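You operate a simulated robot arm through the tools that you are given. There is no shell and no other tool.

You run a simulated two-armed robot. Do the job below in one go: nothing can be reset, and whatever is moved stays where it is left.

JOB
Plug in the jig's three connectors by the wiring card, then press CHECK.
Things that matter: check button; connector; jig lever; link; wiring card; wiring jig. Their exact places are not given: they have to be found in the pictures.

Only the result counts: the job must be done as asked and must still hold three seconds after the hand-in. Knocking over, shifting, dropping, spilling or breaking anything else fails it.

ROBOT AND FRAMES
Two 7-joint arms with two-finger parallel grippers on one trunk, on a base that drives. Base frame: it is fixed to the floor where the robot stands at the start and does not move with it; the origin is under the middle of the robot, x ahead of it, y to its left, z up; the surface under the hand at the start is at about z = 80.4. Units: cm, degrees, N and s.
The left shoulder is at the start at [11, 16.9, 154.7], the right one opposite. With the tool pointing down near the work surface each hand reaches from about 26 to 68 cm from the robot's upright axis, wherever it stands, measured 20 degrees to its own side. Places, roughly: check button [70, -20, 80]; jig lever [60, 0, 80]; wiring card [70, -30, 80]; wiring jig [60, -20, 80]. Payload 1.57 kg a hand.
The tool frame of a hand sits at the grasp point between the pads (the TCP): z along the fingers, y along the line on which they close. The tips reach 3 cm beyond it. The gripper opens to 8 cm. The fingers are 1.7 cm wide and 1.2 cm thick; the gripper's body (4 by 8.2 cm) begins 8 cm behind the TCP.
Orientation is told as [roll, pitch, yaw] about the base's x, y, z axes, in that order, counted from this pose: with the fingers straight down and closing along the base's y, the tool's x points along the base's -x, its y along +y and its z along -z.

CONTROLS
- The arms move only by the tool move_arm. It takes "left_commands", "right_commands" or both (then of equal length, played together; a hand with none holds still); each is one flat list of numbers, 7 for each row, row after row: the turn, a rotation vector about the tool's x, y, z in degrees, then the shift along the tool's x, y, z in mm, then the closure, from 0 (fully open) to 1 (shut). In form: [rx, ry, rz, dx, dy, dz, grip, rx, ry, rz, dx, dy, dz, grip, ...]. A call has 1 to 20 rows; each row is the pose to reach, as a shift and turn from the pose commanded when the call began, along the tool's axes at that moment. Each row takes 0.2 s and may step no farther than 5 cm and 8.6 degrees from the row before; otherwise, or with a gripper value out of range, the whole call is refused. Where a pose cannot be reached the arm comes as near as it can. A force on the tool above 40 N (or 10 N above the force at the start of the call, whichever is more), or a blocked arm, ends the call early, and 0.2 s more pass. The fingers move at their own pace (about 7.2 cm/s each) and stop on an object; they squeeze with about 29 N. The grip force told is the motor's: it shows also when the fingers shut on nothing. Time passes only in rows, and 0.2 s behind the last, so rows that repeat a pose let the fingers close. The reply holds the time, the measured pose of the TCP, the force on the tool along the base axes, the opening and the grip force, in the units named above and with some noise, with the torque about the TCP (base axes, N m) and any sound that the robot's microphone picked up, and new pictures: "show" is both (left out), scene, wrist or none (wrist: the cameras of the hands that moved).
- Cameras (640 x 400 px; columns grow to the right, rows downward): "scene" is now at [14.67, -1.62, 171.94]; the picture's right is [-0.24, -0.97, 0.00], its down [-0.84, 0.21, -0.51] and it looks along [0.49, -0.12, -0.86] (base axes); focal length 262 px, centre (320, 200). "left" rides on the left gripper at [7.2, 0.7, -12.2] in its tool frame; the picture's right is [-0.09, 1.00, 0.00], its down [-0.84, -0.08, -0.54] and it looks along [-0.54, -0.05, 0.84] (tool axes); focal length 238 px, centre (320, 200). "right" rides on the right gripper at [7.2, -0.7, -12.2] in its tool frame; the picture's right is [0.09, 1.00, 0.00], its down [-0.84, 0.08, -0.54] and it looks along [-0.54, 0.05, 0.84] (tool axes); focal length 238 px, centre (320, 200).
- raise_lower(by): slides the trunk up (or, below 0, down) by that many cm; the arms and the scene camera ride with it, the base frame stays. It gives what a move gives, with no picture.
- drive_base(legs): drives the robot by 1 to 6 legs, each [ahead, left, turn to the left] in cm, cm and degrees, along the robot's own axes; the way and the turn of a leg run together, so that a leg with both is an arc; at most 150 cm and 180 degrees a leg. The arms and the cameras ride along, it lands a little off, and it stops where it bumps. It gives what a move gives, and a new picture of the scene camera.
- pan_tilt(pan, tilt): turns the head with the scene camera to pan (to the left, within 86 degrees either way) and tilt (down, from -29 to 69), counted from straight ahead of the robot. It gives what a move gives, and a new picture of the scene camera.
- locate(camera, pixels): for up to 12 pixels [column, row] of the newest picture of that camera ("zoom" is the newest enlarged one), the place [x, y, z] in the base frame of the surface seen there, good to about 0.2 cm. It takes no simulated time.
- inspect(camera, box): a new picture of the part [left, top, right, bottom] of that camera's present view, enlarged. It takes no simulated time.
- sign_off(): hands the job in; it is judged then, once.

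Leave the grippers open and the arms clear of the work at the hand-in unless told otherwise.

The tools are called after "Call:" as name(argument=value, ...) on one line, values as JSON. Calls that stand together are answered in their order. move_arm: Moves the arms, as the interface text tells. Its arguments: {"type":"object","properties":{"left_commands":{"type":"array","items":{"type":"number"}},"right_commands":{"type":"array","items":{"type":"number"}},"show":{"type":"string","enum":["both","scene","wrist","none"]}},"required":[]} The other tools are called the same way: raise_lower (by) slides the trunk up or down; drive_base (legs) drives the base; pan_tilt (pan, tilt) turns the head that bears the scene camera; locate (camera, pixels) gives the place of the surface under pixels of a picture; inspect (camera, box) takes an enlarged picture of a part of a camera's view; sign_off () hands the job in.

At the start:

```text
clock: 0.0
left_tcp_pos: [64.63, 0.98, 113.28]
left_tool_rot: [0.0, 0.0, 0.0]
left_wrist_force: [-0.3, -0.8, 0.6]
left_moment: [0.02, 0.01, -0.01]
left_finger_gap: 8.0
left_gripper_force: 0.0
right_tcp_pos: [53.9, -46.41, 109.35]
right_tool_rot: [0.0, -0.1, 0.0]
right_wrist_force: [-0.7, -0.5, -0.4]
right_moment: [0.04, 0.0, -0.01]
right_finger_gap: 7.99
right_gripper_force: 0.0
trunk travel left (down, up): [-86.1, 2.9]
robot x, y, heading: [0.07, 0.12, -0.1]
head pan, tilt: [-13.8, 59.4]
```

scene: 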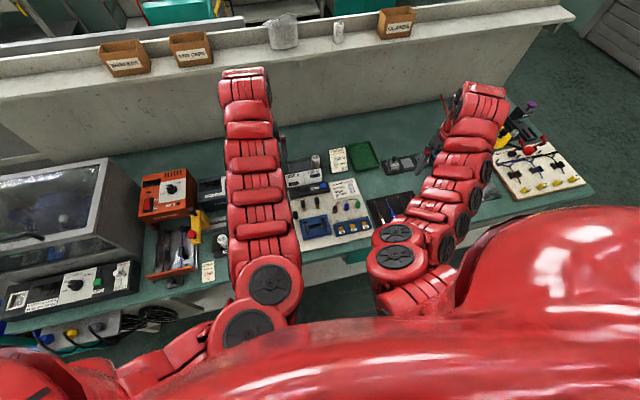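
right: 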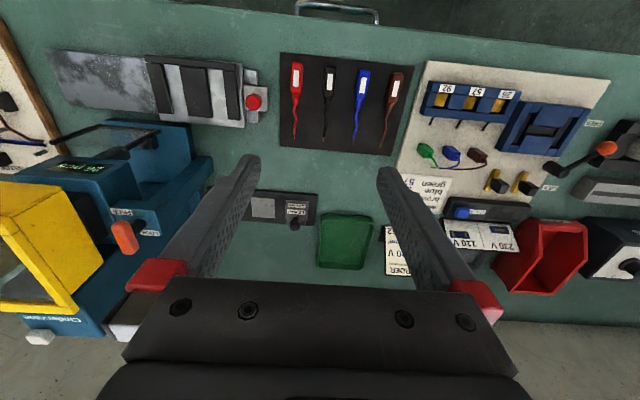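
left: 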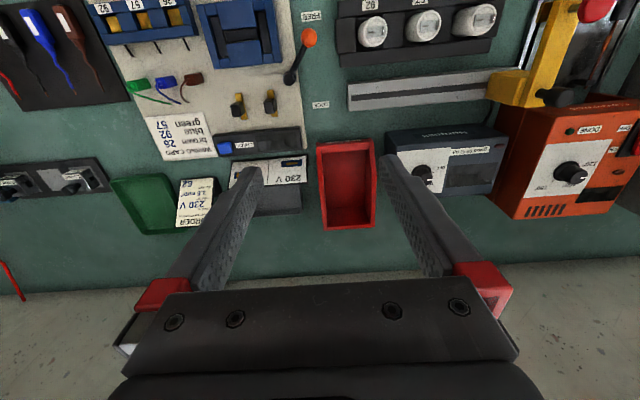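

I see the wiring jig in both wrist views (left view around columns 80-310, rows 0-160). I'll enlarge the jig and the card to read them.

Call:
inspect(camera="left", box=[90, 0, 340, 156])

Call:
inspect(camera="right", box=[380, 50, 640, 290])

Call:
inspect(camera="scene", box=[260, 130, 420, 250])

```text
2.56 times, centred on (215, 78) of left
```

zoom: 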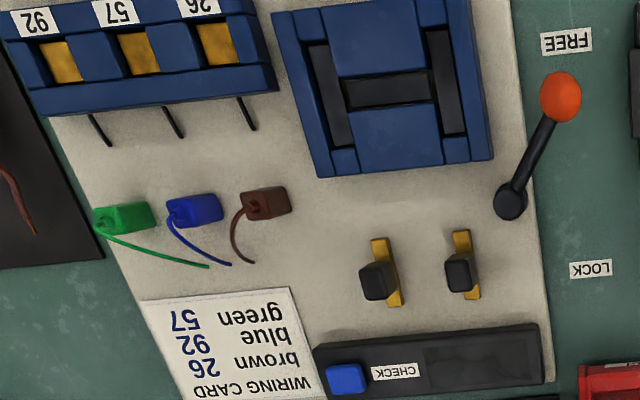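

```text
1.67 times, centred on (510, 170) of right
```

zoom: 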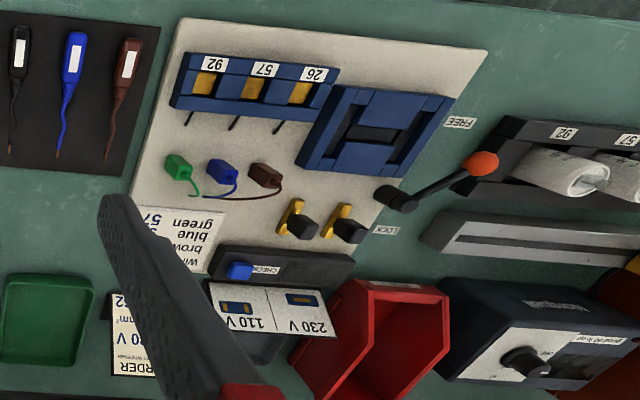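

```text
3.33 times, centred on (340, 190) of scene
```

zoom: 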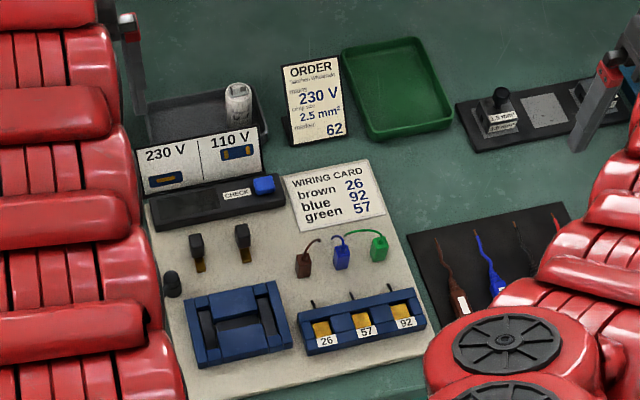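

The card reads brown 26, blue 92, green 57. I'll locate the main parts in the left wrist picture: sockets, connectors, lever, button.

Call:
locate(camera="left", pixels=[[113, 24], [145, 21], [174, 17], [138, 84], [165, 81], [193, 79], [309, 38], [289, 78], [225, 148], [237, 110], [269, 105], [240, 33]])

Call:
inspect(camera="scene", box=[280, 170, 380, 245])

Call:
inspect(camera="left", box=[190, 120, 320, 220])

```text
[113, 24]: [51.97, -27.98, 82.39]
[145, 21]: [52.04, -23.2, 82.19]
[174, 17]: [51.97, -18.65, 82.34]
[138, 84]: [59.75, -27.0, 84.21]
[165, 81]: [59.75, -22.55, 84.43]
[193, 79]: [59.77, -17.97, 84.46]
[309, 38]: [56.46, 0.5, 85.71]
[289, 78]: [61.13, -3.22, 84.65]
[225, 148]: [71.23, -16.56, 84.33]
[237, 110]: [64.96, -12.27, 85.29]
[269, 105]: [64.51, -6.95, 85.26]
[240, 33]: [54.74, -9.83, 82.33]
```

```text
5.33 times, centred on (330, 208) of scene
```

zoom: 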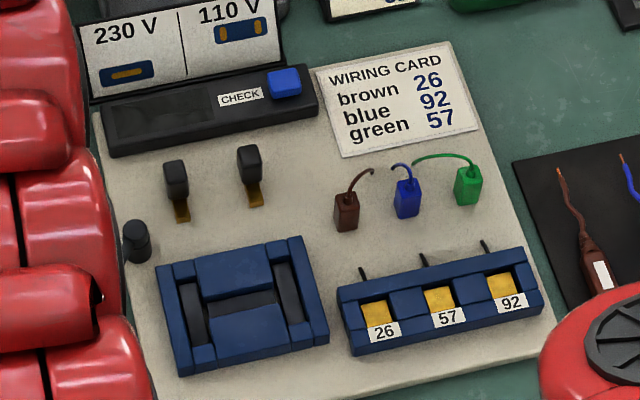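

```text
4.00 times, centred on (255, 170) of left
```

zoom: 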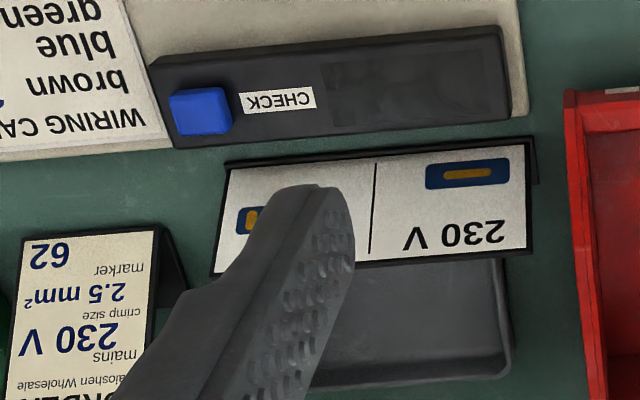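

Next I move the left arm leftward out of the scene view and the right hand over the jig at about 20 cm above the board, to look more closely.

Call:
move_arm(left_commands=[0, 0, 0, 20, 40, 0, 0, 0, 0, 0, 40, 80, 0, 0, 0, 0, 0, 60, 120, 0, 0, 0, 0, 0, 80, 160, 0, 0, 0, 0, 0, 100, 200, 0, 0, 0, 0, 0, 100, 220, 0, 0], right_commands=[0, 0, 0, 10, 40, 15, 0, 0, 0, 0, 20, 80, 30, 0, 0, 0, 0, 30, 120, 45, 0, 0, 0, 0, 40, 160, 60, 0, 0, 0, 0, 50, 200, 75, 0, 0, 0, 0, 59, 240, 90, 0])

```text
clock: 1.4
left_tcp_pos: [62.97, 14.48, 109.52]
left_tool_rot: [0.0, 0.1, 0.0]
left_wrist_force: [-0.1, 0.3, 0.5]
left_moment: [-0.03, 0.0, -0.03]
left_finger_gap: 7.98
left_gripper_force: 0.1
left hand out of reach, approached as far as the arm can: row 2, 3, 4, 5, 6
right_tcp_pos: [47.92, -22.5, 100.39]
right_tool_rot: [-0.1, 0.0, -0.1]
right_wrist_force: [-0.6, 0.5, -0.3]
right_moment: [-0.05, 0.02, -0.01]
right_finger_gap: 7.99
right_gripper_force: 0.1
right hand out of reach, approached as far as the arm can: row 1, 2
trunk travel left (down, up): [-86.1, 2.9]
robot x, y, heading: [-0.32, 0.02, 0.1]
head pan, tilt: [-13.8, 59.4]
```

scene: 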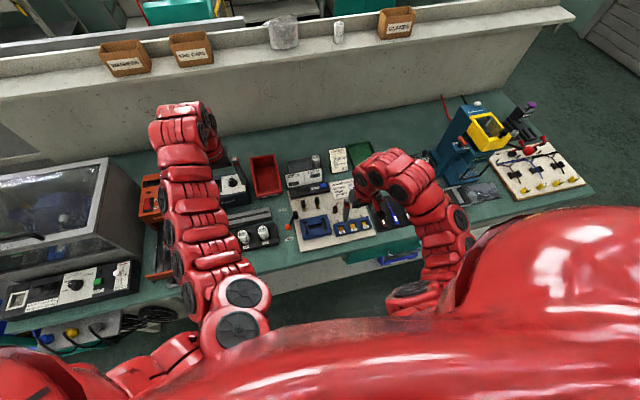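
right: 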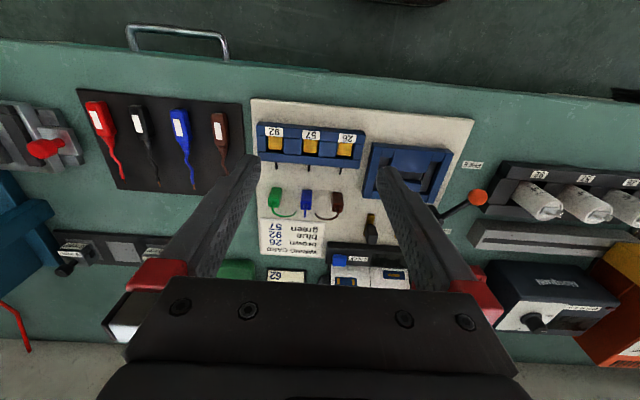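
left: 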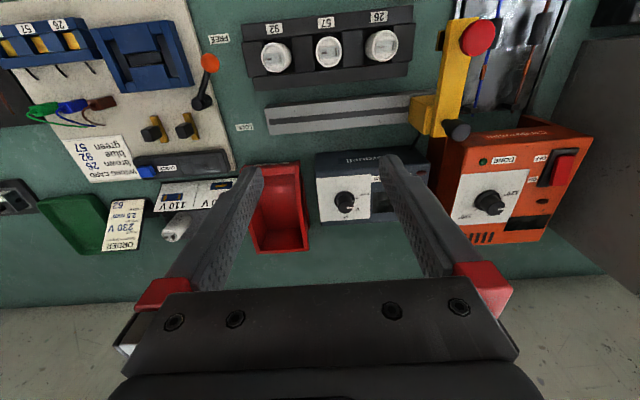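

The right wrist view now shows the jig between the fingers (columns 245-475). I'll enlarge it, and the scene view too.

Call:
inspect(camera="right", box=[240, 100, 400, 200])

Call:
inspect(camera="right", box=[250, 160, 350, 225])

Call:
inspect(camera="scene", box=[280, 150, 390, 260])

```text
4.00 times, centred on (320, 150) of right
```

zoom: 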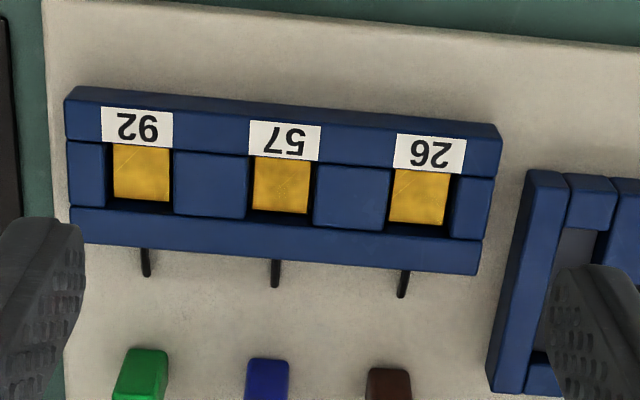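

```text
6.15 times, centred on (300, 192) of right
```

zoom: 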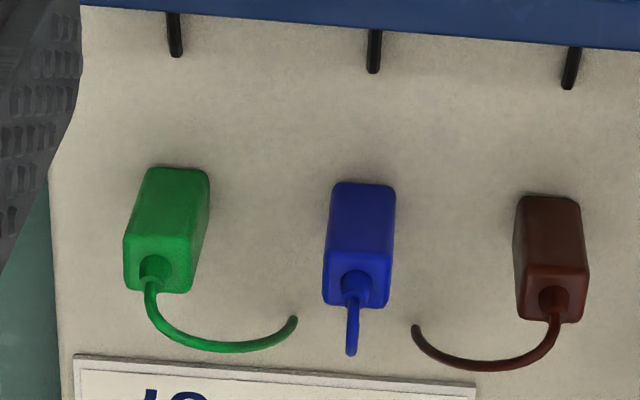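

```text
3.64 times, centred on (335, 205) of scene
```

zoom: 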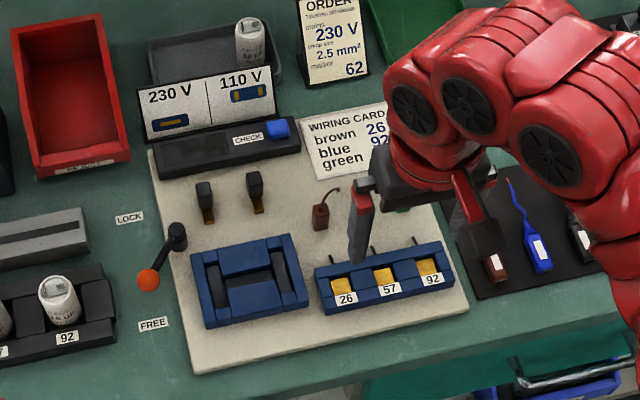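

I locate points on the socket block (pins, pockets, frame) and on the connectors in the latest right wrist picture.

Call:
locate(camera="right", pixels=[[276, 162], [276, 168], [308, 163], [308, 170], [341, 165], [341, 173], [310, 147], [310, 142], [310, 151], [310, 158], [293, 147], [327, 148]])

Call:
locate(camera="zoom", pixels=[[344, 288], [249, 250], [167, 270], [320, 203], [338, 285], [430, 265]])

Call:
inspect(camera="right", box=[255, 120, 305, 170])

```text
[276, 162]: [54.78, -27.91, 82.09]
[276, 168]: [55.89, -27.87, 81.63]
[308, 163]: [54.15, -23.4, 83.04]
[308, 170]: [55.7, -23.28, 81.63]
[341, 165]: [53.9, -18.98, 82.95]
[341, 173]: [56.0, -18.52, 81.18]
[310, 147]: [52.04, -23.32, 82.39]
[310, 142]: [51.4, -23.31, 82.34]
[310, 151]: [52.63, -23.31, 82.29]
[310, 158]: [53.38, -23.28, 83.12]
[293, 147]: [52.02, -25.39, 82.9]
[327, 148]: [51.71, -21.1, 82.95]
```

```text
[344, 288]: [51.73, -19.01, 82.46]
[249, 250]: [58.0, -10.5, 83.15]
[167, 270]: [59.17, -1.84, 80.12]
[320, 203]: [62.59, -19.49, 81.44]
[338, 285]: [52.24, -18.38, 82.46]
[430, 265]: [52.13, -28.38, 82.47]
```

```text
8.00 times, centred on (280, 145) of right
```

zoom: 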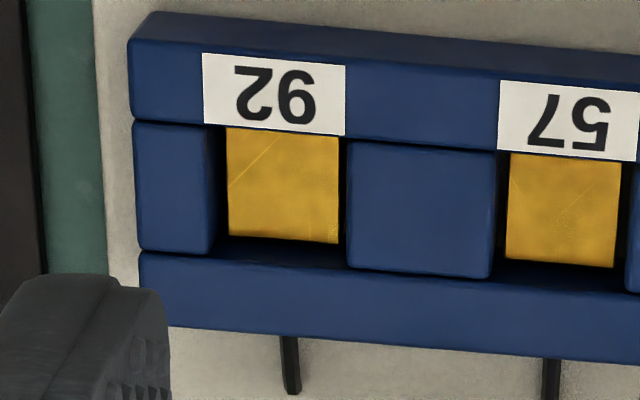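

I'll enlarge the connectors further to see the wire tails and their shape.

Call:
inspect(camera="right", box=[265, 180, 305, 220])

Call:
inspect(camera="right", box=[310, 180, 350, 220])

```text
10.00 times, centred on (285, 200) of right
```

zoom: 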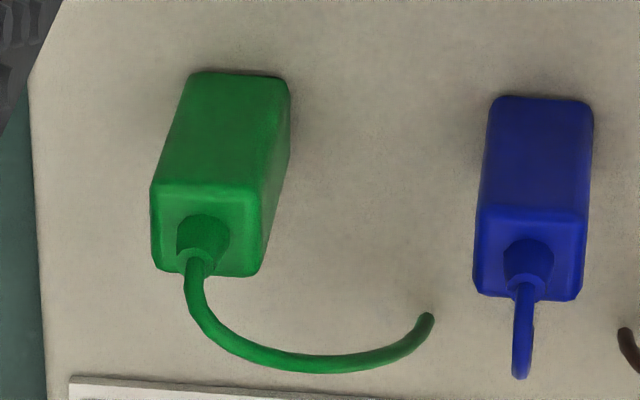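

```text
10.00 times, centred on (330, 200) of right
```

zoom: 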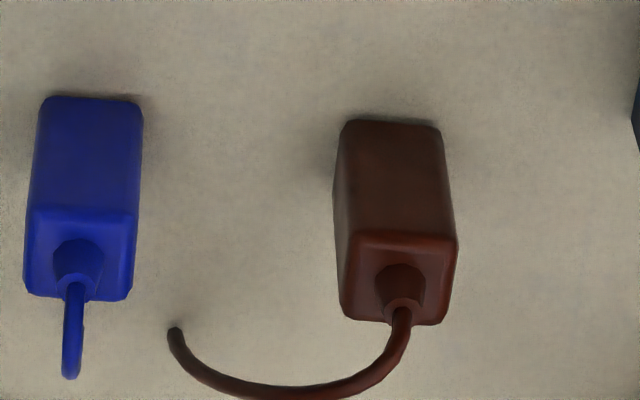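

I locate points along the wire tails and connector tops.

Call:
locate(camera="zoom", pixels=[[72, 300], [73, 335], [70, 370], [174, 335], [240, 385], [330, 390], [400, 330], [400, 250], [400, 300], [80, 220], [80, 270], [400, 180]])

Call:
inspect(camera="right", box=[265, 180, 305, 220])

```text
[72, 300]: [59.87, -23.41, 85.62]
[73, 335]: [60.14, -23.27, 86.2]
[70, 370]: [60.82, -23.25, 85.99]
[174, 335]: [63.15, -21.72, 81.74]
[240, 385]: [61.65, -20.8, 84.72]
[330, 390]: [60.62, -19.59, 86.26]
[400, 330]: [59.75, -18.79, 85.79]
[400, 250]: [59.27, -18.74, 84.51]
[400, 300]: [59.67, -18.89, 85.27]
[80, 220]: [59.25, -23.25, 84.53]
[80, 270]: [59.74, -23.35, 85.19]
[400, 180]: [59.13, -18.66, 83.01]
```

```text
10.00 times, centred on (285, 200) of right
```

zoom: 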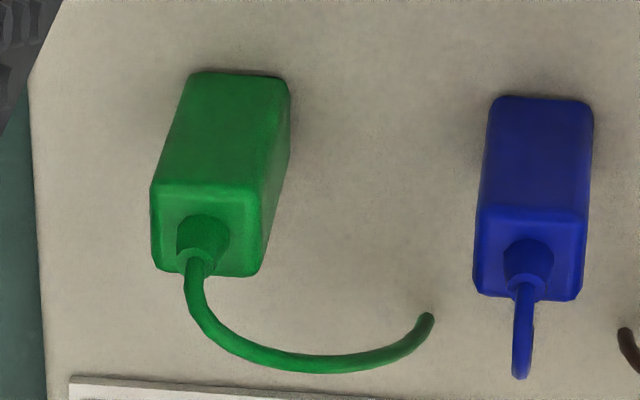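

I locate the green connector and its tail too.

Call:
locate(camera="zoom", pixels=[[205, 210], [220, 130], [195, 280], [215, 335], [280, 362], [350, 357], [400, 338], [428, 318], [275, 180], [530, 160], [205, 260], [150, 180]])

```text
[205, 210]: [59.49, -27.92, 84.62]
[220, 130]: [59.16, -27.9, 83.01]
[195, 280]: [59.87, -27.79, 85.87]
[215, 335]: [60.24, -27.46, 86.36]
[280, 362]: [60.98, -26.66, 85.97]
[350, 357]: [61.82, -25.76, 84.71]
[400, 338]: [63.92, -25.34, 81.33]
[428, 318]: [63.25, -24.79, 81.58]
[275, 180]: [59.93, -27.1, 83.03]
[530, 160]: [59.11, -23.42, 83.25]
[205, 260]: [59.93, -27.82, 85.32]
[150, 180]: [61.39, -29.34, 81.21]
```

Before touching anything I'll look around the lever, the check panel and the signs for any further instructions.

Call:
inspect(camera="left", box=[120, 10, 280, 110])

Call:
inspect(camera="left", box=[90, 100, 250, 200])

Call:
inspect(camera="scene", box=[140, 140, 300, 240])

Call:
inspect(camera="right", box=[350, 130, 510, 230])

```text
4.00 times, centred on (200, 60) of left
```

zoom: 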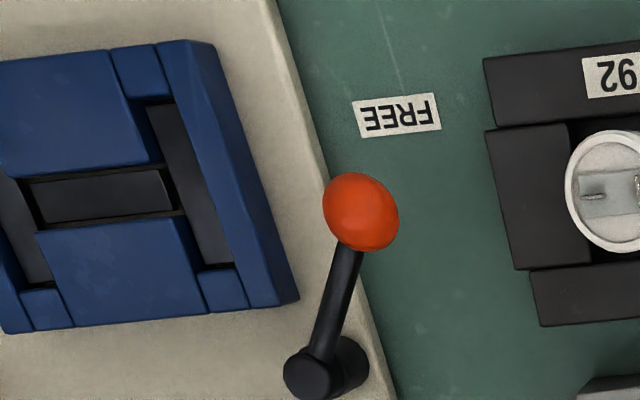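

```text
4.00 times, centred on (170, 150) of left
```

zoom: 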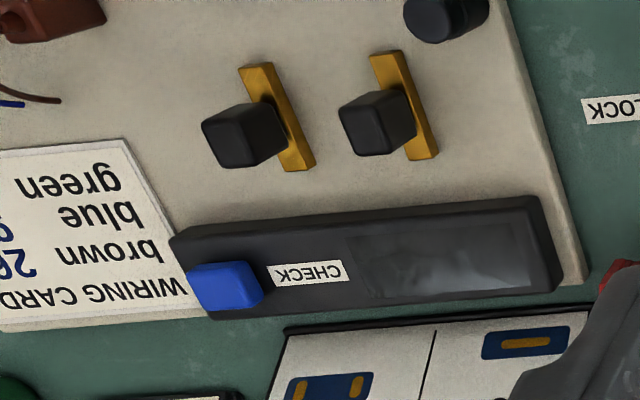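

```text
4.00 times, centred on (220, 190) of scene
```

zoom: 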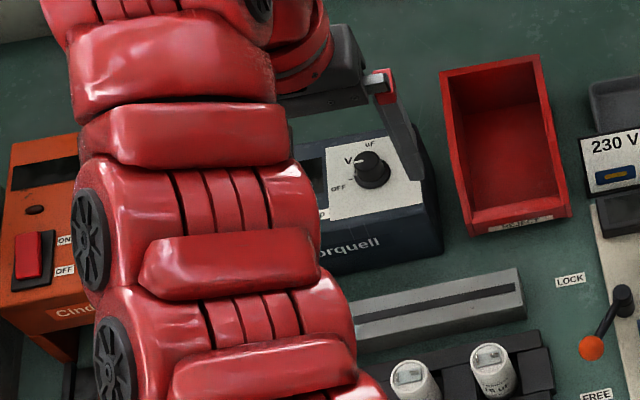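

```text
4.00 times, centred on (430, 180) of right
```

zoom: 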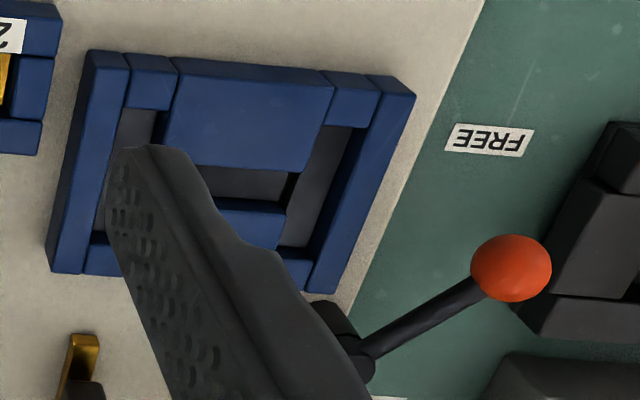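

The board top is at z≈81.2. Connectors stand upright: brown (59.9, -18.75), blue (59.9, -23.4), green (59.9, -27.9), tops at ≈84.5. The sockets are 26 (52, -18.7), 57 (52, -23.3), 92 (52, -28). I bring the right hand above the brown connector with the fingers part closed.

Call:
move_arm(right_commands=[0, 0, 0, -30, 10, 0, 0.3, 0, 0, 0, -60, 20, 0, 0.55, 0, 0, 0, -90, 30, 10, 0.55, 0, 0, 0, -117, 37.5, 30, 0.55, 0, 0, 0, -117, 37.5, 50, 0.55, 0, 0, 0, -117, 37.5, 50, 0.55])

```text
clock: 2.8
left_tcp_pos: [62.93, 14.43, 109.52]
left_tool_rot: [0.0, 0.1, 0.0]
left_wrist_force: [0.3, -0.1, 0.0]
left_moment: [0.01, -0.01, 0.0]
left_finger_gap: 8.0
left_gripper_force: 0.0
right_tcp_pos: [59.67, -18.64, 95.29]
right_tool_rot: [-0.1, -0.1, 0.0]
right_wrist_force: [-0.7, 0.7, -0.6]
right_moment: [0.03, -0.02, 0.02]
right_finger_gap: 3.62
right_gripper_force: 0.0
trunk travel left (down, up): [-86.1, 2.9]
robot x, y, heading: [0.01, 0.01, 0.3]
head pan, tilt: [-13.8, 59.4]
```

scene: 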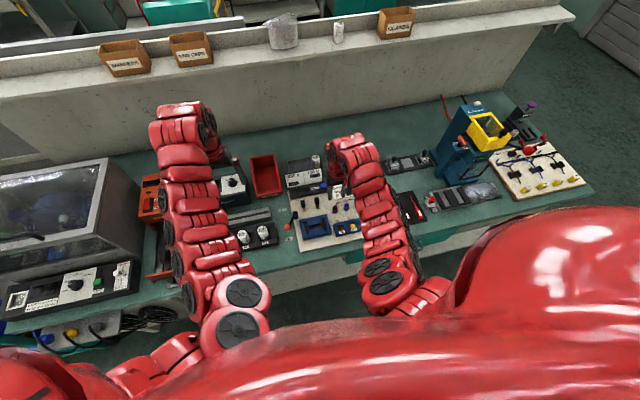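
right: 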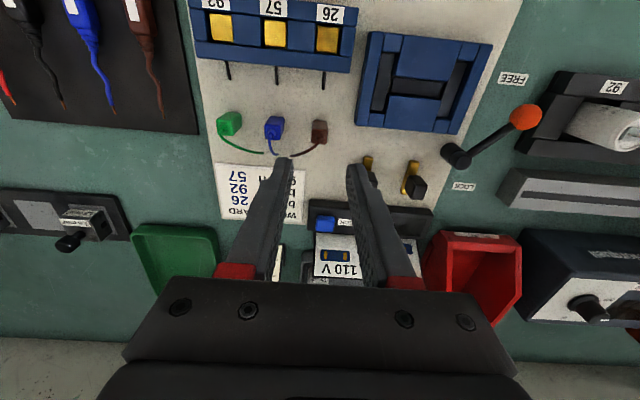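

The hand is above the brown connector (319, 131). I'll check its position closely from here.

Call:
inspect(camera="right", box=[210, 95, 370, 195])

Call:
locate(camera="right", pixels=[[319, 128], [273, 124], [229, 120], [275, 33], [326, 40], [219, 28], [300, 110], [348, 62], [400, 80], [320, 133], [274, 130], [231, 127]])

```text
4.00 times, centred on (290, 145) of right
```

zoom: 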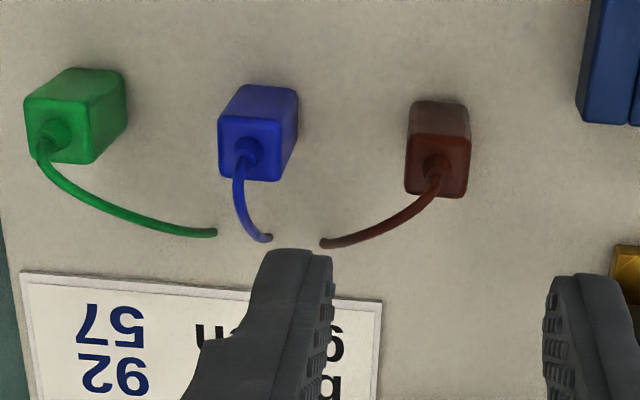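

```text
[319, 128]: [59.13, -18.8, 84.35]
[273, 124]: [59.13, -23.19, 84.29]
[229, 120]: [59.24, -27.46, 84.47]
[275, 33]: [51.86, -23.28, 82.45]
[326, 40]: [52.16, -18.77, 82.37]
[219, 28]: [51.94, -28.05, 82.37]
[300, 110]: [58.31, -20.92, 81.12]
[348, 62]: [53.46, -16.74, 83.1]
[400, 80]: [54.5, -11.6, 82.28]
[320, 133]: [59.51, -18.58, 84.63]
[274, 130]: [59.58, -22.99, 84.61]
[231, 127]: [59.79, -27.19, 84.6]
```

Brown is at about (59.9, -18.75). I descend to TCP z≈85.3 with x slightly short (59.4) so the finger stays clear of its wire tail.

Call:
move_arm(right_commands=[0, 0, 0, 2.7, -1, 40, 0.55, 0, 0, 0, 2.7, -1, 75, 0.55, 0, 0, 0, 2.7, -1, 99.5, 0.55, 0, 0, 0, 2.7, -1, 99.5, 0.55], show="wrist")

Call:
inspect(camera="right", box=[210, 95, 430, 235])

```text
clock: 3.8
left_tcp_pos: [62.94, 14.55, 109.49]
left_tool_rot: [0.0, 0.0, -0.1]
left_wrist_force: [-0.6, -0.4, -0.4]
left_moment: [0.02, 0.01, -0.03]
left_finger_gap: 8.01
left_gripper_force: 0.0
right_tcp_pos: [59.43, -18.89, 85.44]
right_tool_rot: [0.0, 0.0, 0.0]
right_wrist_force: [0.6, 0.1, 0.5]
right_moment: [0.01, 0.03, 0.04]
right_finger_gap: 3.61
right_gripper_force: 0.0
trunk travel left (down, up): [-86.1, 2.9]
robot x, y, heading: [0.17, -0.09, 0.1]
head pan, tilt: [-13.8, 59.4]
```

right: 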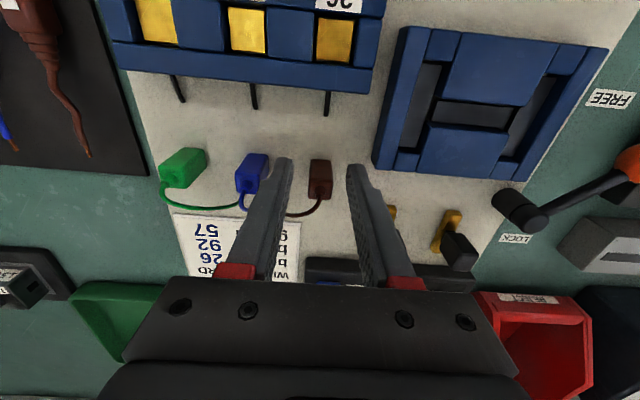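

```text
2.86 times, centred on (320, 165) of right
```

zoom: 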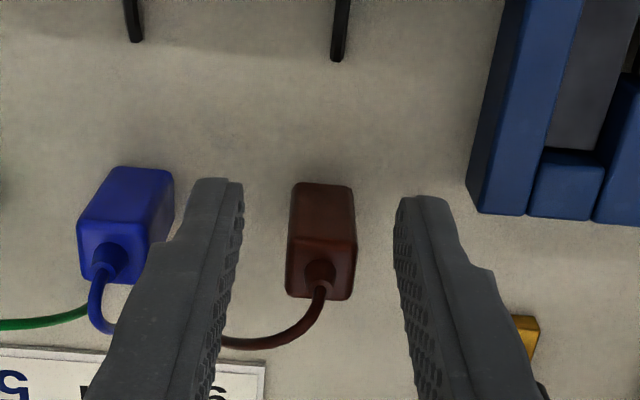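

The fingers straddle the brown connector evenly. I close on it, then lift by 3 cm.

Call:
move_arm(right_commands=[0, 0, 0, 0, 0, 0, 1, 0, 0, 0, 0, 0, 0, 1, 0, 0, 0, 0, 0, 0, 1, 0, 0, 0, 0, 0, -10, 1, 0, 0, 0, 0, 0, -30, 1, 0, 0, 0, 0, 0, -30, 1], show="wrist")

Call:
inspect(camera="right", box=[210, 95, 430, 235])

```text
clock: 5.2
left_tcp_pos: [63.05, 14.49, 109.42]
left_tool_rot: [0.0, 0.1, 0.1]
left_wrist_force: [-0.6, 0.2, 0.8]
left_moment: [0.01, 0.01, -0.04]
left_finger_gap: 7.98
left_gripper_force: 0.0
right_tcp_pos: [59.56, -18.8, 88.44]
right_tool_rot: [0.0, 0.2, 0.0]
right_wrist_force: [0.3, -0.3, -0.5]
right_moment: [-0.01, 0.0, 0.03]
right_finger_gap: 1.44
right_gripper_force: 28.8
trunk travel left (down, up): [-86.1, 2.9]
robot x, y, heading: [0.37, 0.21, 0.1]
head pan, tilt: [-13.8, 59.4]
```

right: 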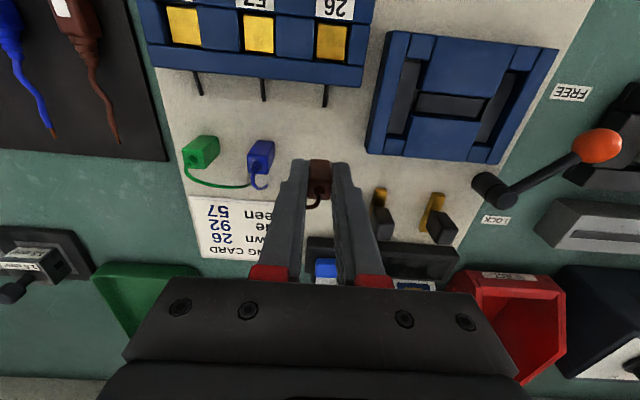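

```text
2.86 times, centred on (320, 165) of right
```

zoom: 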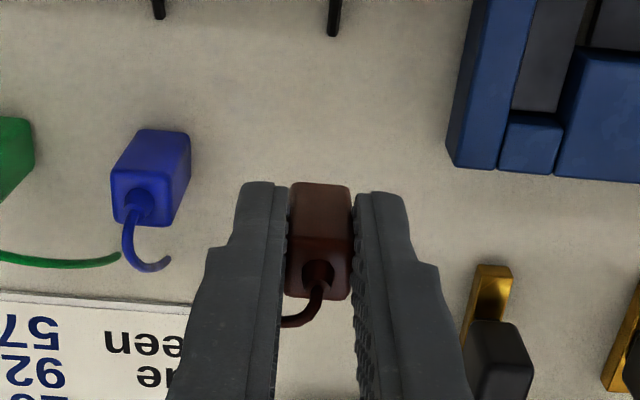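

Brown is held and lifted. Now I measure the edges of socket 26's pocket (around pixel 330, 42).

Call:
inspect(camera="right", box=[280, 0, 380, 90])

```text
4.44 times, centred on (330, 45) of right
```

zoom: 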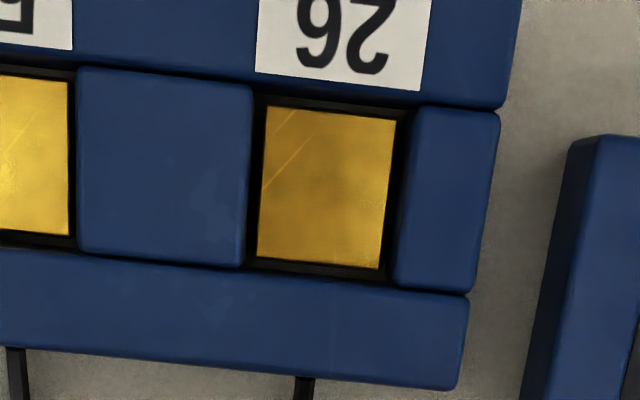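

Call:
locate(camera="zoom", pixels=[[330, 85], [320, 282], [240, 180], [405, 190], [325, 185], [270, 115], [390, 125], [263, 250], [378, 260], [160, 160], [340, 330], [450, 200]])

```text
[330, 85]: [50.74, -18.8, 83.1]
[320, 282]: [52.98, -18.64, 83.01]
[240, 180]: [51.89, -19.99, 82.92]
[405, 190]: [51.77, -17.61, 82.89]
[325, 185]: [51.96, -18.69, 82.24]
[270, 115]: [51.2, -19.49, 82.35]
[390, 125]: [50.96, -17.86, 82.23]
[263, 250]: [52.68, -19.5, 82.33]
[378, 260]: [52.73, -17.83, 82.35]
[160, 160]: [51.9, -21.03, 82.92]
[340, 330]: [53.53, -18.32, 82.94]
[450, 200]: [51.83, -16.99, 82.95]
```

Pocket 26 spans x 50.8-53.0, y -19.95 to -17.65 (centre 51.9, -18.75), floor ≈82.3. I raise 2 cm more, carry the brown connector 8 cm back toward the robot, and stop just above the pocket to check.

Call:
move_arm(right_commands=[0, 0, 0, 0, 0, -20, 1, 0, 0, 0, 30, 0, -20, 1, 0, 0, 0, 60, 0.5, -20, 1, 0, 0, 0, 79.8, 0.6, -15, 1, 0, 0, 0, 79.8, 0.6, 2, 1, 0, 0, 0, 79.8, 0.6, 2, 1], show="wrist")

Call:
inspect(camera="right", box=[240, 115, 400, 215])

```text
clock: 6.6
left_tcp_pos: [62.93, 14.51, 109.48]
left_tool_rot: [-0.1, 0.2, 0.0]
left_wrist_force: [-0.1, -0.3, 0.2]
left_moment: [-0.01, -0.01, 0.0]
left_finger_gap: 8.03
left_gripper_force: 0.0
right_tcp_pos: [51.45, -18.71, 88.12]
right_tool_rot: [0.1, 0.0, 0.1]
right_wrist_force: [0.1, 0.7, -0.9]
right_moment: [-0.01, 0.0, -0.01]
right_finger_gap: 1.42
right_gripper_force: 28.9
trunk travel left (down, up): [-86.1, 2.9]
robot x, y, heading: [-0.31, 0.07, -0.3]
head pan, tilt: [-13.8, 59.4]
```

right: 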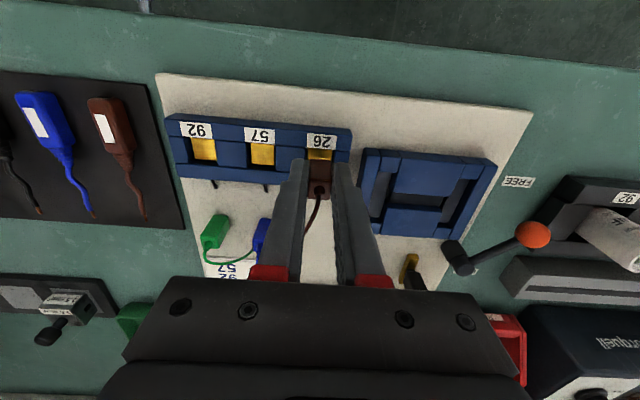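

```text
4.00 times, centred on (320, 165) of right
```

zoom: 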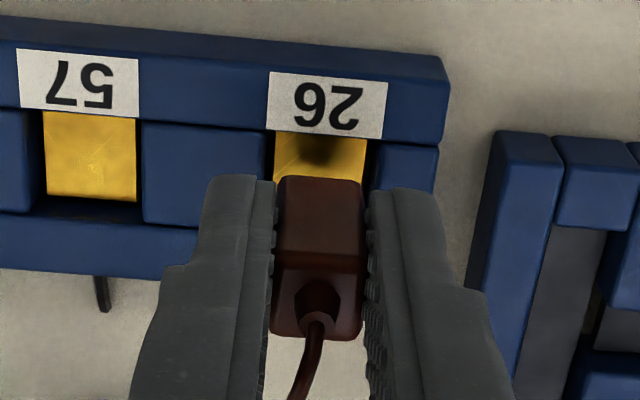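

The connector hangs over pocket 26, centred. I lower it 17 mm into the pocket.

Call:
move_arm(right_commands=[0, 0, 0, 0, 0, 6, 1, 0, 0, 0, 0, 0, 11, 1, 0, 0, 0, 0, 0, 14, 1, 0, 0, 0, 0, 0, 17, 1, 0, 0, 0, 0, 0, 17, 1], show="wrist")

Call:
inspect(camera="right", box=[240, 115, 400, 215])

```text
clock: 7.8
left_tcp_pos: [62.81, 14.44, 109.51]
left_tool_rot: [-0.1, 0.1, 0.0]
left_wrist_force: [0.4, -0.5, -0.6]
left_moment: [0.01, 0.02, -0.03]
left_finger_gap: 8.01
left_gripper_force: 0.0
right_tcp_pos: [51.6, -18.71, 86.55]
right_tool_rot: [0.1, -0.1, 0.0]
right_wrist_force: [0.0, 0.8, 0.6]
right_moment: [0.04, -0.04, 0.01]
right_finger_gap: 1.47
right_gripper_force: 28.5
trunk travel left (down, up): [-86.1, 2.9]
robot x, y, heading: [0.03, 0.26, 0.1]
head pan, tilt: [-13.8, 59.4]
```

right: 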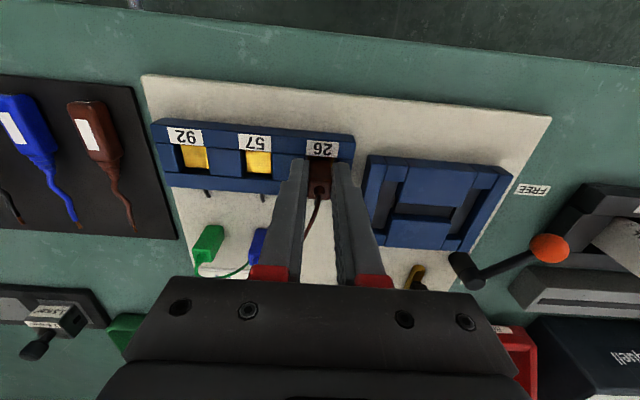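

```text
4.00 times, centred on (320, 165) of right
```

zoom: 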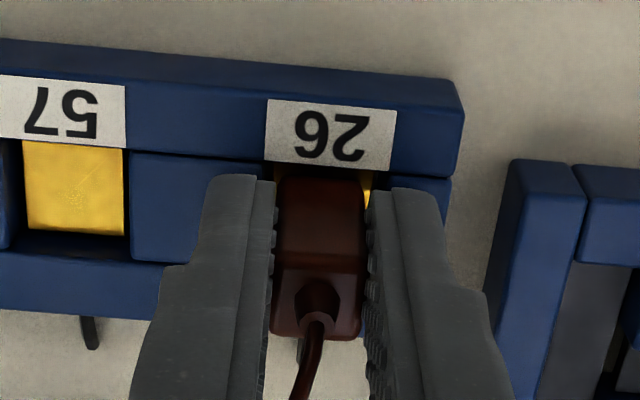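

No contact force yet. I press on 1 mm at a time, up to 3 mm.

Call:
move_arm(right_commands=[0, 0, 0, 0, 0, 1, 1, 0, 0, 0, 0, 0, 2, 1, 0, 0, 0, 0, 0, 2, 1], show="none")

```text
clock: 8.6
left_tcp_pos: [63.01, 14.44, 109.63]
left_tool_rot: [-0.1, 0.1, 0.0]
left_wrist_force: [0.7, -0.9, 1.4]
left_moment: [-0.01, 0.01, 0.0]
left_finger_gap: 8.0
left_gripper_force: 0.1
right_tcp_pos: [51.49, -18.69, 86.32]
right_tool_rot: [-0.1, 0.0, 0.0]
right_wrist_force: [1.0, -1.4, 2.1]
right_moment: [-0.09, -0.01, -0.03]
right_finger_gap: 1.45
right_gripper_force: 28.7
trunk travel left (down, up): [-86.1, 2.9]
robot x, y, heading: [-0.08, 0.36, 0.2]
head pan, tilt: [-13.8, 59.4]
```

Call:
move_arm(right_commands=[0, 0, 0, 0, 0, 1, 1, 0, 0, 0, 0, 0, 2, 1, 0, 0, 0, 0, 0, 2, 1], show="wrist")

Call:
inspect(camera="right", box=[240, 115, 400, 215])

```text
clock: 9.4
left_tcp_pos: [62.91, 14.44, 109.49]
left_tool_rot: [0.0, 0.1, 0.1]
left_wrist_force: [1.0, 0.3, 0.5]
left_moment: [0.02, 0.03, 0.03]
left_finger_gap: 8.0
left_gripper_force: 0.0
right_tcp_pos: [51.48, -18.76, 86.23]
right_tool_rot: [-0.1, -0.1, 0.0]
right_wrist_force: [0.2, -0.1, -1.1]
right_moment: [-0.03, -0.02, -0.01]
right_finger_gap: 1.47
right_gripper_force: 29.3
trunk travel left (down, up): [-86.1, 2.9]
robot x, y, heading: [-0.19, 0.01, 0.3]
head pan, tilt: [-13.8, 59.4]
```

right: 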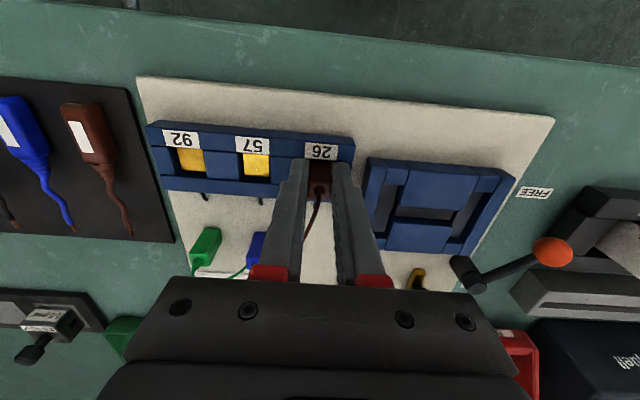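

```text
4.00 times, centred on (320, 165) of right
```

zoom: 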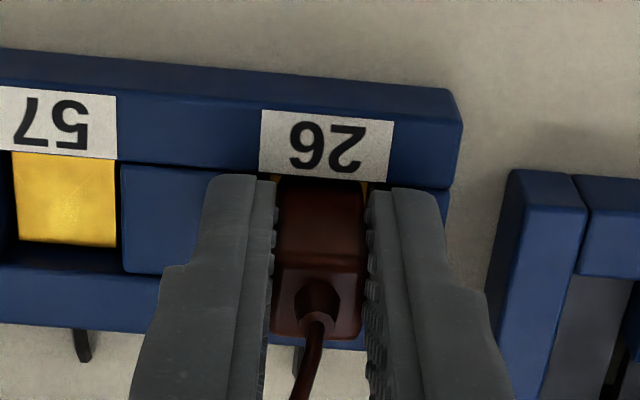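

I check the height of the brown connector's top relative to the block.

Call:
locate(camera="zoom", pixels=[[320, 268], [290, 275], [350, 270], [340, 290], [320, 230], [430, 140], [62, 200], [180, 220]])

```text
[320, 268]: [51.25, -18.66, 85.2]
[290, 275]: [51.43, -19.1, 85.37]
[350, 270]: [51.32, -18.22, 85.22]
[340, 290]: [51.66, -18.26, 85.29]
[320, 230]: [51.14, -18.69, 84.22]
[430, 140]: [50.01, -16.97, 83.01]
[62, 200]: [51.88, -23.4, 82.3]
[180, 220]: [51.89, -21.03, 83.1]
```

Call:
move_arm(right_commands=[0, 0, 0, 0, 0, 0.7, 1, 0, 0, 0, 0, 0, 1.4, 1, 0, 0, 0, 0, 0, 1.4, 1], show="none")

```text
clock: 10.2
left_tcp_pos: [62.93, 14.46, 109.47]
left_tool_rot: [0.1, 0.1, 0.0]
left_wrist_force: [0.5, -0.7, 0.3]
left_moment: [0.02, 0.01, 0.03]
left_finger_gap: 7.99
left_gripper_force: 0.1
right_tcp_pos: [51.54, -18.64, 86.03]
right_tool_rot: [0.1, 0.0, 0.0]
right_wrist_force: [0.7, 0.5, 2.6]
right_moment: [0.03, -0.04, -0.01]
right_finger_gap: 1.47
right_gripper_force: 29.0
trunk travel left (down, up): [-86.1, 2.9]
robot x, y, heading: [0.19, -0.05, -0.3]
head pan, tilt: [-13.8, 59.4]
```

I ease up 1.5 mm, open slightly, and see how the connector sits.

Call:
move_arm(right_commands=[0, 0, 0, 0, 0, -1.5, 1, 0, 0, 0, 0, 0, -1.5, 0.72, 0, 0, 0, 0, 0, -1.5, 0.72, 0, 0, 0, 0, 0, -10, 0.72, 0, 0, 0, 0, 0, -10, 0.72], show="wrist")

Call:
inspect(camera="right", box=[240, 115, 400, 215])

```text
clock: 11.4
left_tcp_pos: [62.87, 14.53, 109.45]
left_tool_rot: [0.0, 0.1, 0.0]
left_wrist_force: [0.5, -0.3, 0.3]
left_moment: [-0.02, 0.03, 0.0]
left_finger_gap: 7.99
left_gripper_force: 0.1
right_tcp_pos: [51.38, -18.76, 86.97]
right_tool_rot: [0.0, 0.1, 0.0]
right_wrist_force: [1.1, -0.7, 0.0]
right_moment: [-0.01, 0.0, 0.01]
right_finger_gap: 2.24
right_gripper_force: 0.0
trunk travel left (down, up): [-86.1, 2.9]
robot x, y, heading: [0.19, -0.19, 0.0]
head pan, tilt: [-13.8, 59.4]
```

right: 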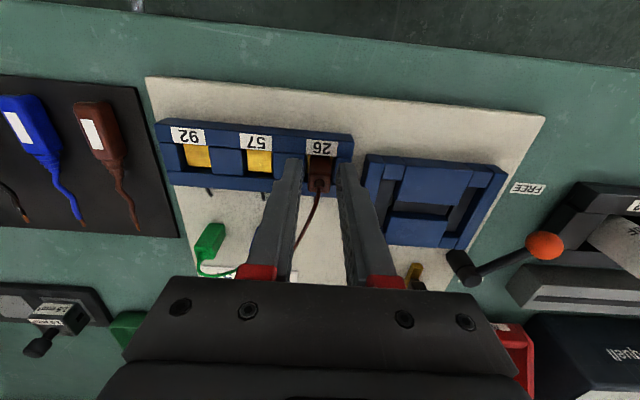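

```text
4.00 times, centred on (320, 165) of right
```

zoom: 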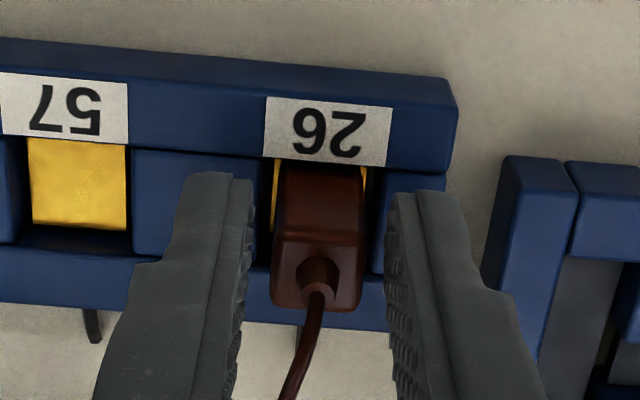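

Call:
locate(camera="zoom", pixels=[[320, 235], [290, 240], [350, 238], [340, 255], [320, 200], [430, 130], [275, 190], [363, 190], [290, 298], [350, 300]])

```text
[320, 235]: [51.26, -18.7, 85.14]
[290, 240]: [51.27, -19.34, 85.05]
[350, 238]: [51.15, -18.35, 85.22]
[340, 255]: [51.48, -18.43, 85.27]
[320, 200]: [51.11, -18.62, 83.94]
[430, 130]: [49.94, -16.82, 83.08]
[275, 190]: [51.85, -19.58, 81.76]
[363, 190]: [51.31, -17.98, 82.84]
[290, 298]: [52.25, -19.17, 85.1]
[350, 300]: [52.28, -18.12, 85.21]
```

The brown connector's top is at about 85.2; the gold contact beside it sank to about 81.8, so it seems sprung. I grip a little higher and press down gently to see whether it goes deeper.

Call:
move_arm(right_commands=[0, 0, 0, 0, 0, 0, 1, 0, 0, 0, 0, 0, 0, 1, 0, 0, 0, 0, 0, 1, 1, 0, 0, 0, 0, 0, 2, 1, 0, 0, 0, 0, 0, 3, 1, 0, 0, 0, 0, 0, 3, 1], show="wrist")

Call:
inspect(camera="right", box=[240, 115, 400, 215])

```text
clock: 12.8
left_tcp_pos: [62.83, 14.63, 109.74]
left_tool_rot: [0.1, 0.0, 0.0]
left_wrist_force: [-0.4, -0.3, 0.3]
left_moment: [-0.01, 0.04, 0.01]
left_finger_gap: 8.02
left_gripper_force: 0.0
right_tcp_pos: [51.42, -18.68, 86.77]
right_tool_rot: [-0.2, -0.3, 0.0]
right_wrist_force: [-0.1, -0.8, 22.7]
right_moment: [-0.06, -0.08, -0.01]
right_finger_gap: 1.46
right_gripper_force: 28.7
trunk travel left (down, up): [-86.1, 2.9]
robot x, y, heading: [-0.06, -0.11, 0.1]
head pan, tilt: [-13.8, 59.4]
```

right: 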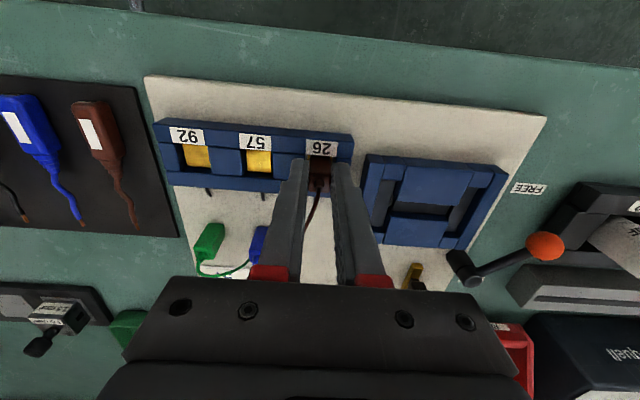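

```text
4.00 times, centred on (320, 165) of right
```

zoom: 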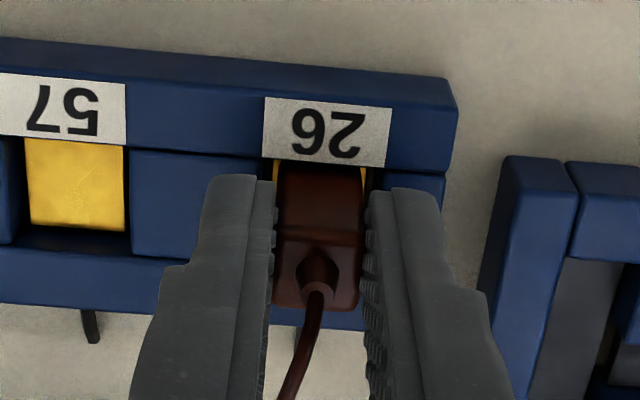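

The force rose to 22.7 N: brown is bottomed in socket 26. I release it, rise 10 cm, and move above the blue connector.

Call:
move_arm(right_commands=[0, 0, 0, 0, 0, 0, 0.72, 0, 0, 0, 0, 0, 0, 0.72, 0, 0, 0, 0, 0, -30, 0.72, 0, 0, 0, 0, 0, -70, 0.72, 0, 0, 0, 0, 0, -100, 0.6, 0, 0, 0, -30, -16, -100, 0.55, 0, 0, 0, -60, -32, -100, 0.55, 0, 0, 0, -82.8, -47, -100, 0.55, 0, 0, 0, -82.8, -47, -85, 0.55, 0, 0, 0, -82.8, -47, -85, 0.55])

Call:
inspect(camera="right", box=[210, 0, 450, 200])

```text
clock: 15.0
left_tcp_pos: [63.04, 14.52, 109.53]
left_tool_rot: [0.0, 0.1, 0.0]
left_wrist_force: [-0.3, -0.1, 0.1]
left_moment: [-0.02, 0.02, 0.02]
left_finger_gap: 7.99
left_gripper_force: 0.1
right_tcp_pos: [59.75, -23.47, 95.13]
right_tool_rot: [-0.1, 0.0, 0.1]
right_wrist_force: [-0.1, -0.4, -0.5]
right_moment: [0.0, 0.0, 0.01]
right_finger_gap: 3.59
right_gripper_force: 0.0
trunk travel left (down, up): [-86.1, 2.9]
robot x, y, heading: [0.28, -0.11, -0.1]
head pan, tilt: [-13.8, 59.4]
```

scene: 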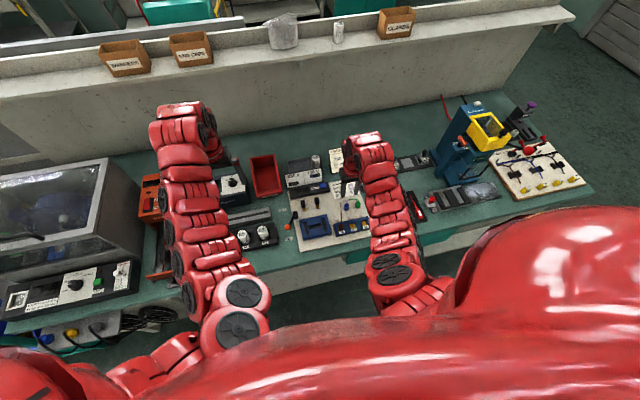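
right: 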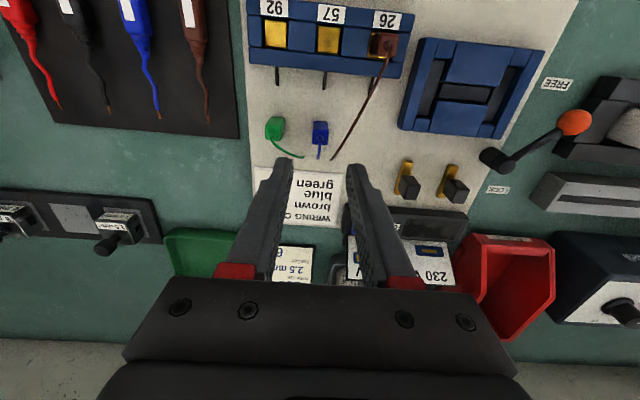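

```text
2.00 times, centred on (330, 100) of right
```

zoom: 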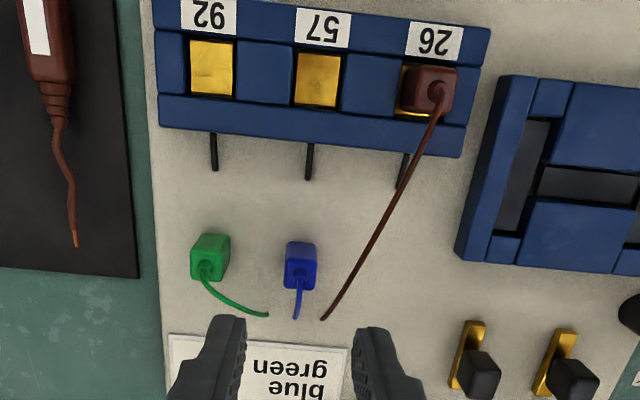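

Interesting: the brown wire is anchored on the board and stretches with the connector; it now runs over the board from socket 26 to its anchor (zoom 323, 318). Brown sits in 26. I'll measure the blue and green connectors and the wires from here.

Call:
inspect(camera="right", box=[255, 100, 355, 165])

```text
6.15 times, centred on (305, 132) of right
```

zoom: 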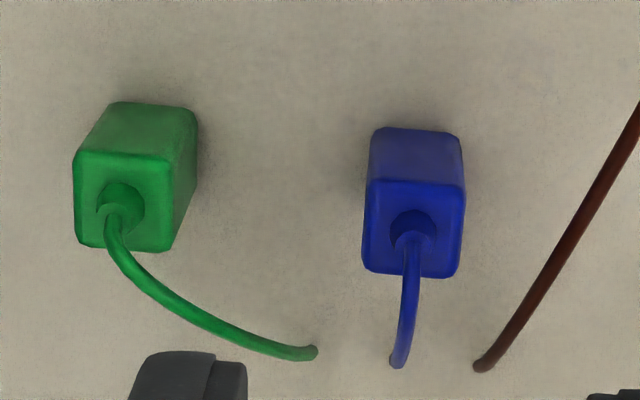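

Call:
locate(camera="zoom", pixels=[[372, 200], [455, 200], [414, 195], [414, 160], [440, 250], [375, 260], [484, 366], [540, 285], [600, 190], [398, 360], [310, 352], [110, 165]])

Call:
locate(camera="right", pixels=[[384, 48], [378, 42], [390, 38], [376, 52], [392, 52], [275, 34], [327, 39]])

```text
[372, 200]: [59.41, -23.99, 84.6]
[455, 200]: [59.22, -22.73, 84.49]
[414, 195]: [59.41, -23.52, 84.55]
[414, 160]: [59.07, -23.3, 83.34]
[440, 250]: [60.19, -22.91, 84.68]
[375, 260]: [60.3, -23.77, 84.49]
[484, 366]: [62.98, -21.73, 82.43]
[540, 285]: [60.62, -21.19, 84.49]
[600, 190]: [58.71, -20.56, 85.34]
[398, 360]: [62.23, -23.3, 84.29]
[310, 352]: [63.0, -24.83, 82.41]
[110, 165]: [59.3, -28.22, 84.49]
```

```text
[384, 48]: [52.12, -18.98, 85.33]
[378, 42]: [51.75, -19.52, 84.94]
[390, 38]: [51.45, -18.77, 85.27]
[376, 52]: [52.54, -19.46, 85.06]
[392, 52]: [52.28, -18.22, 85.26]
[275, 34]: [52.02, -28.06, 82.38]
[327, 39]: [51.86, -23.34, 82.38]
```

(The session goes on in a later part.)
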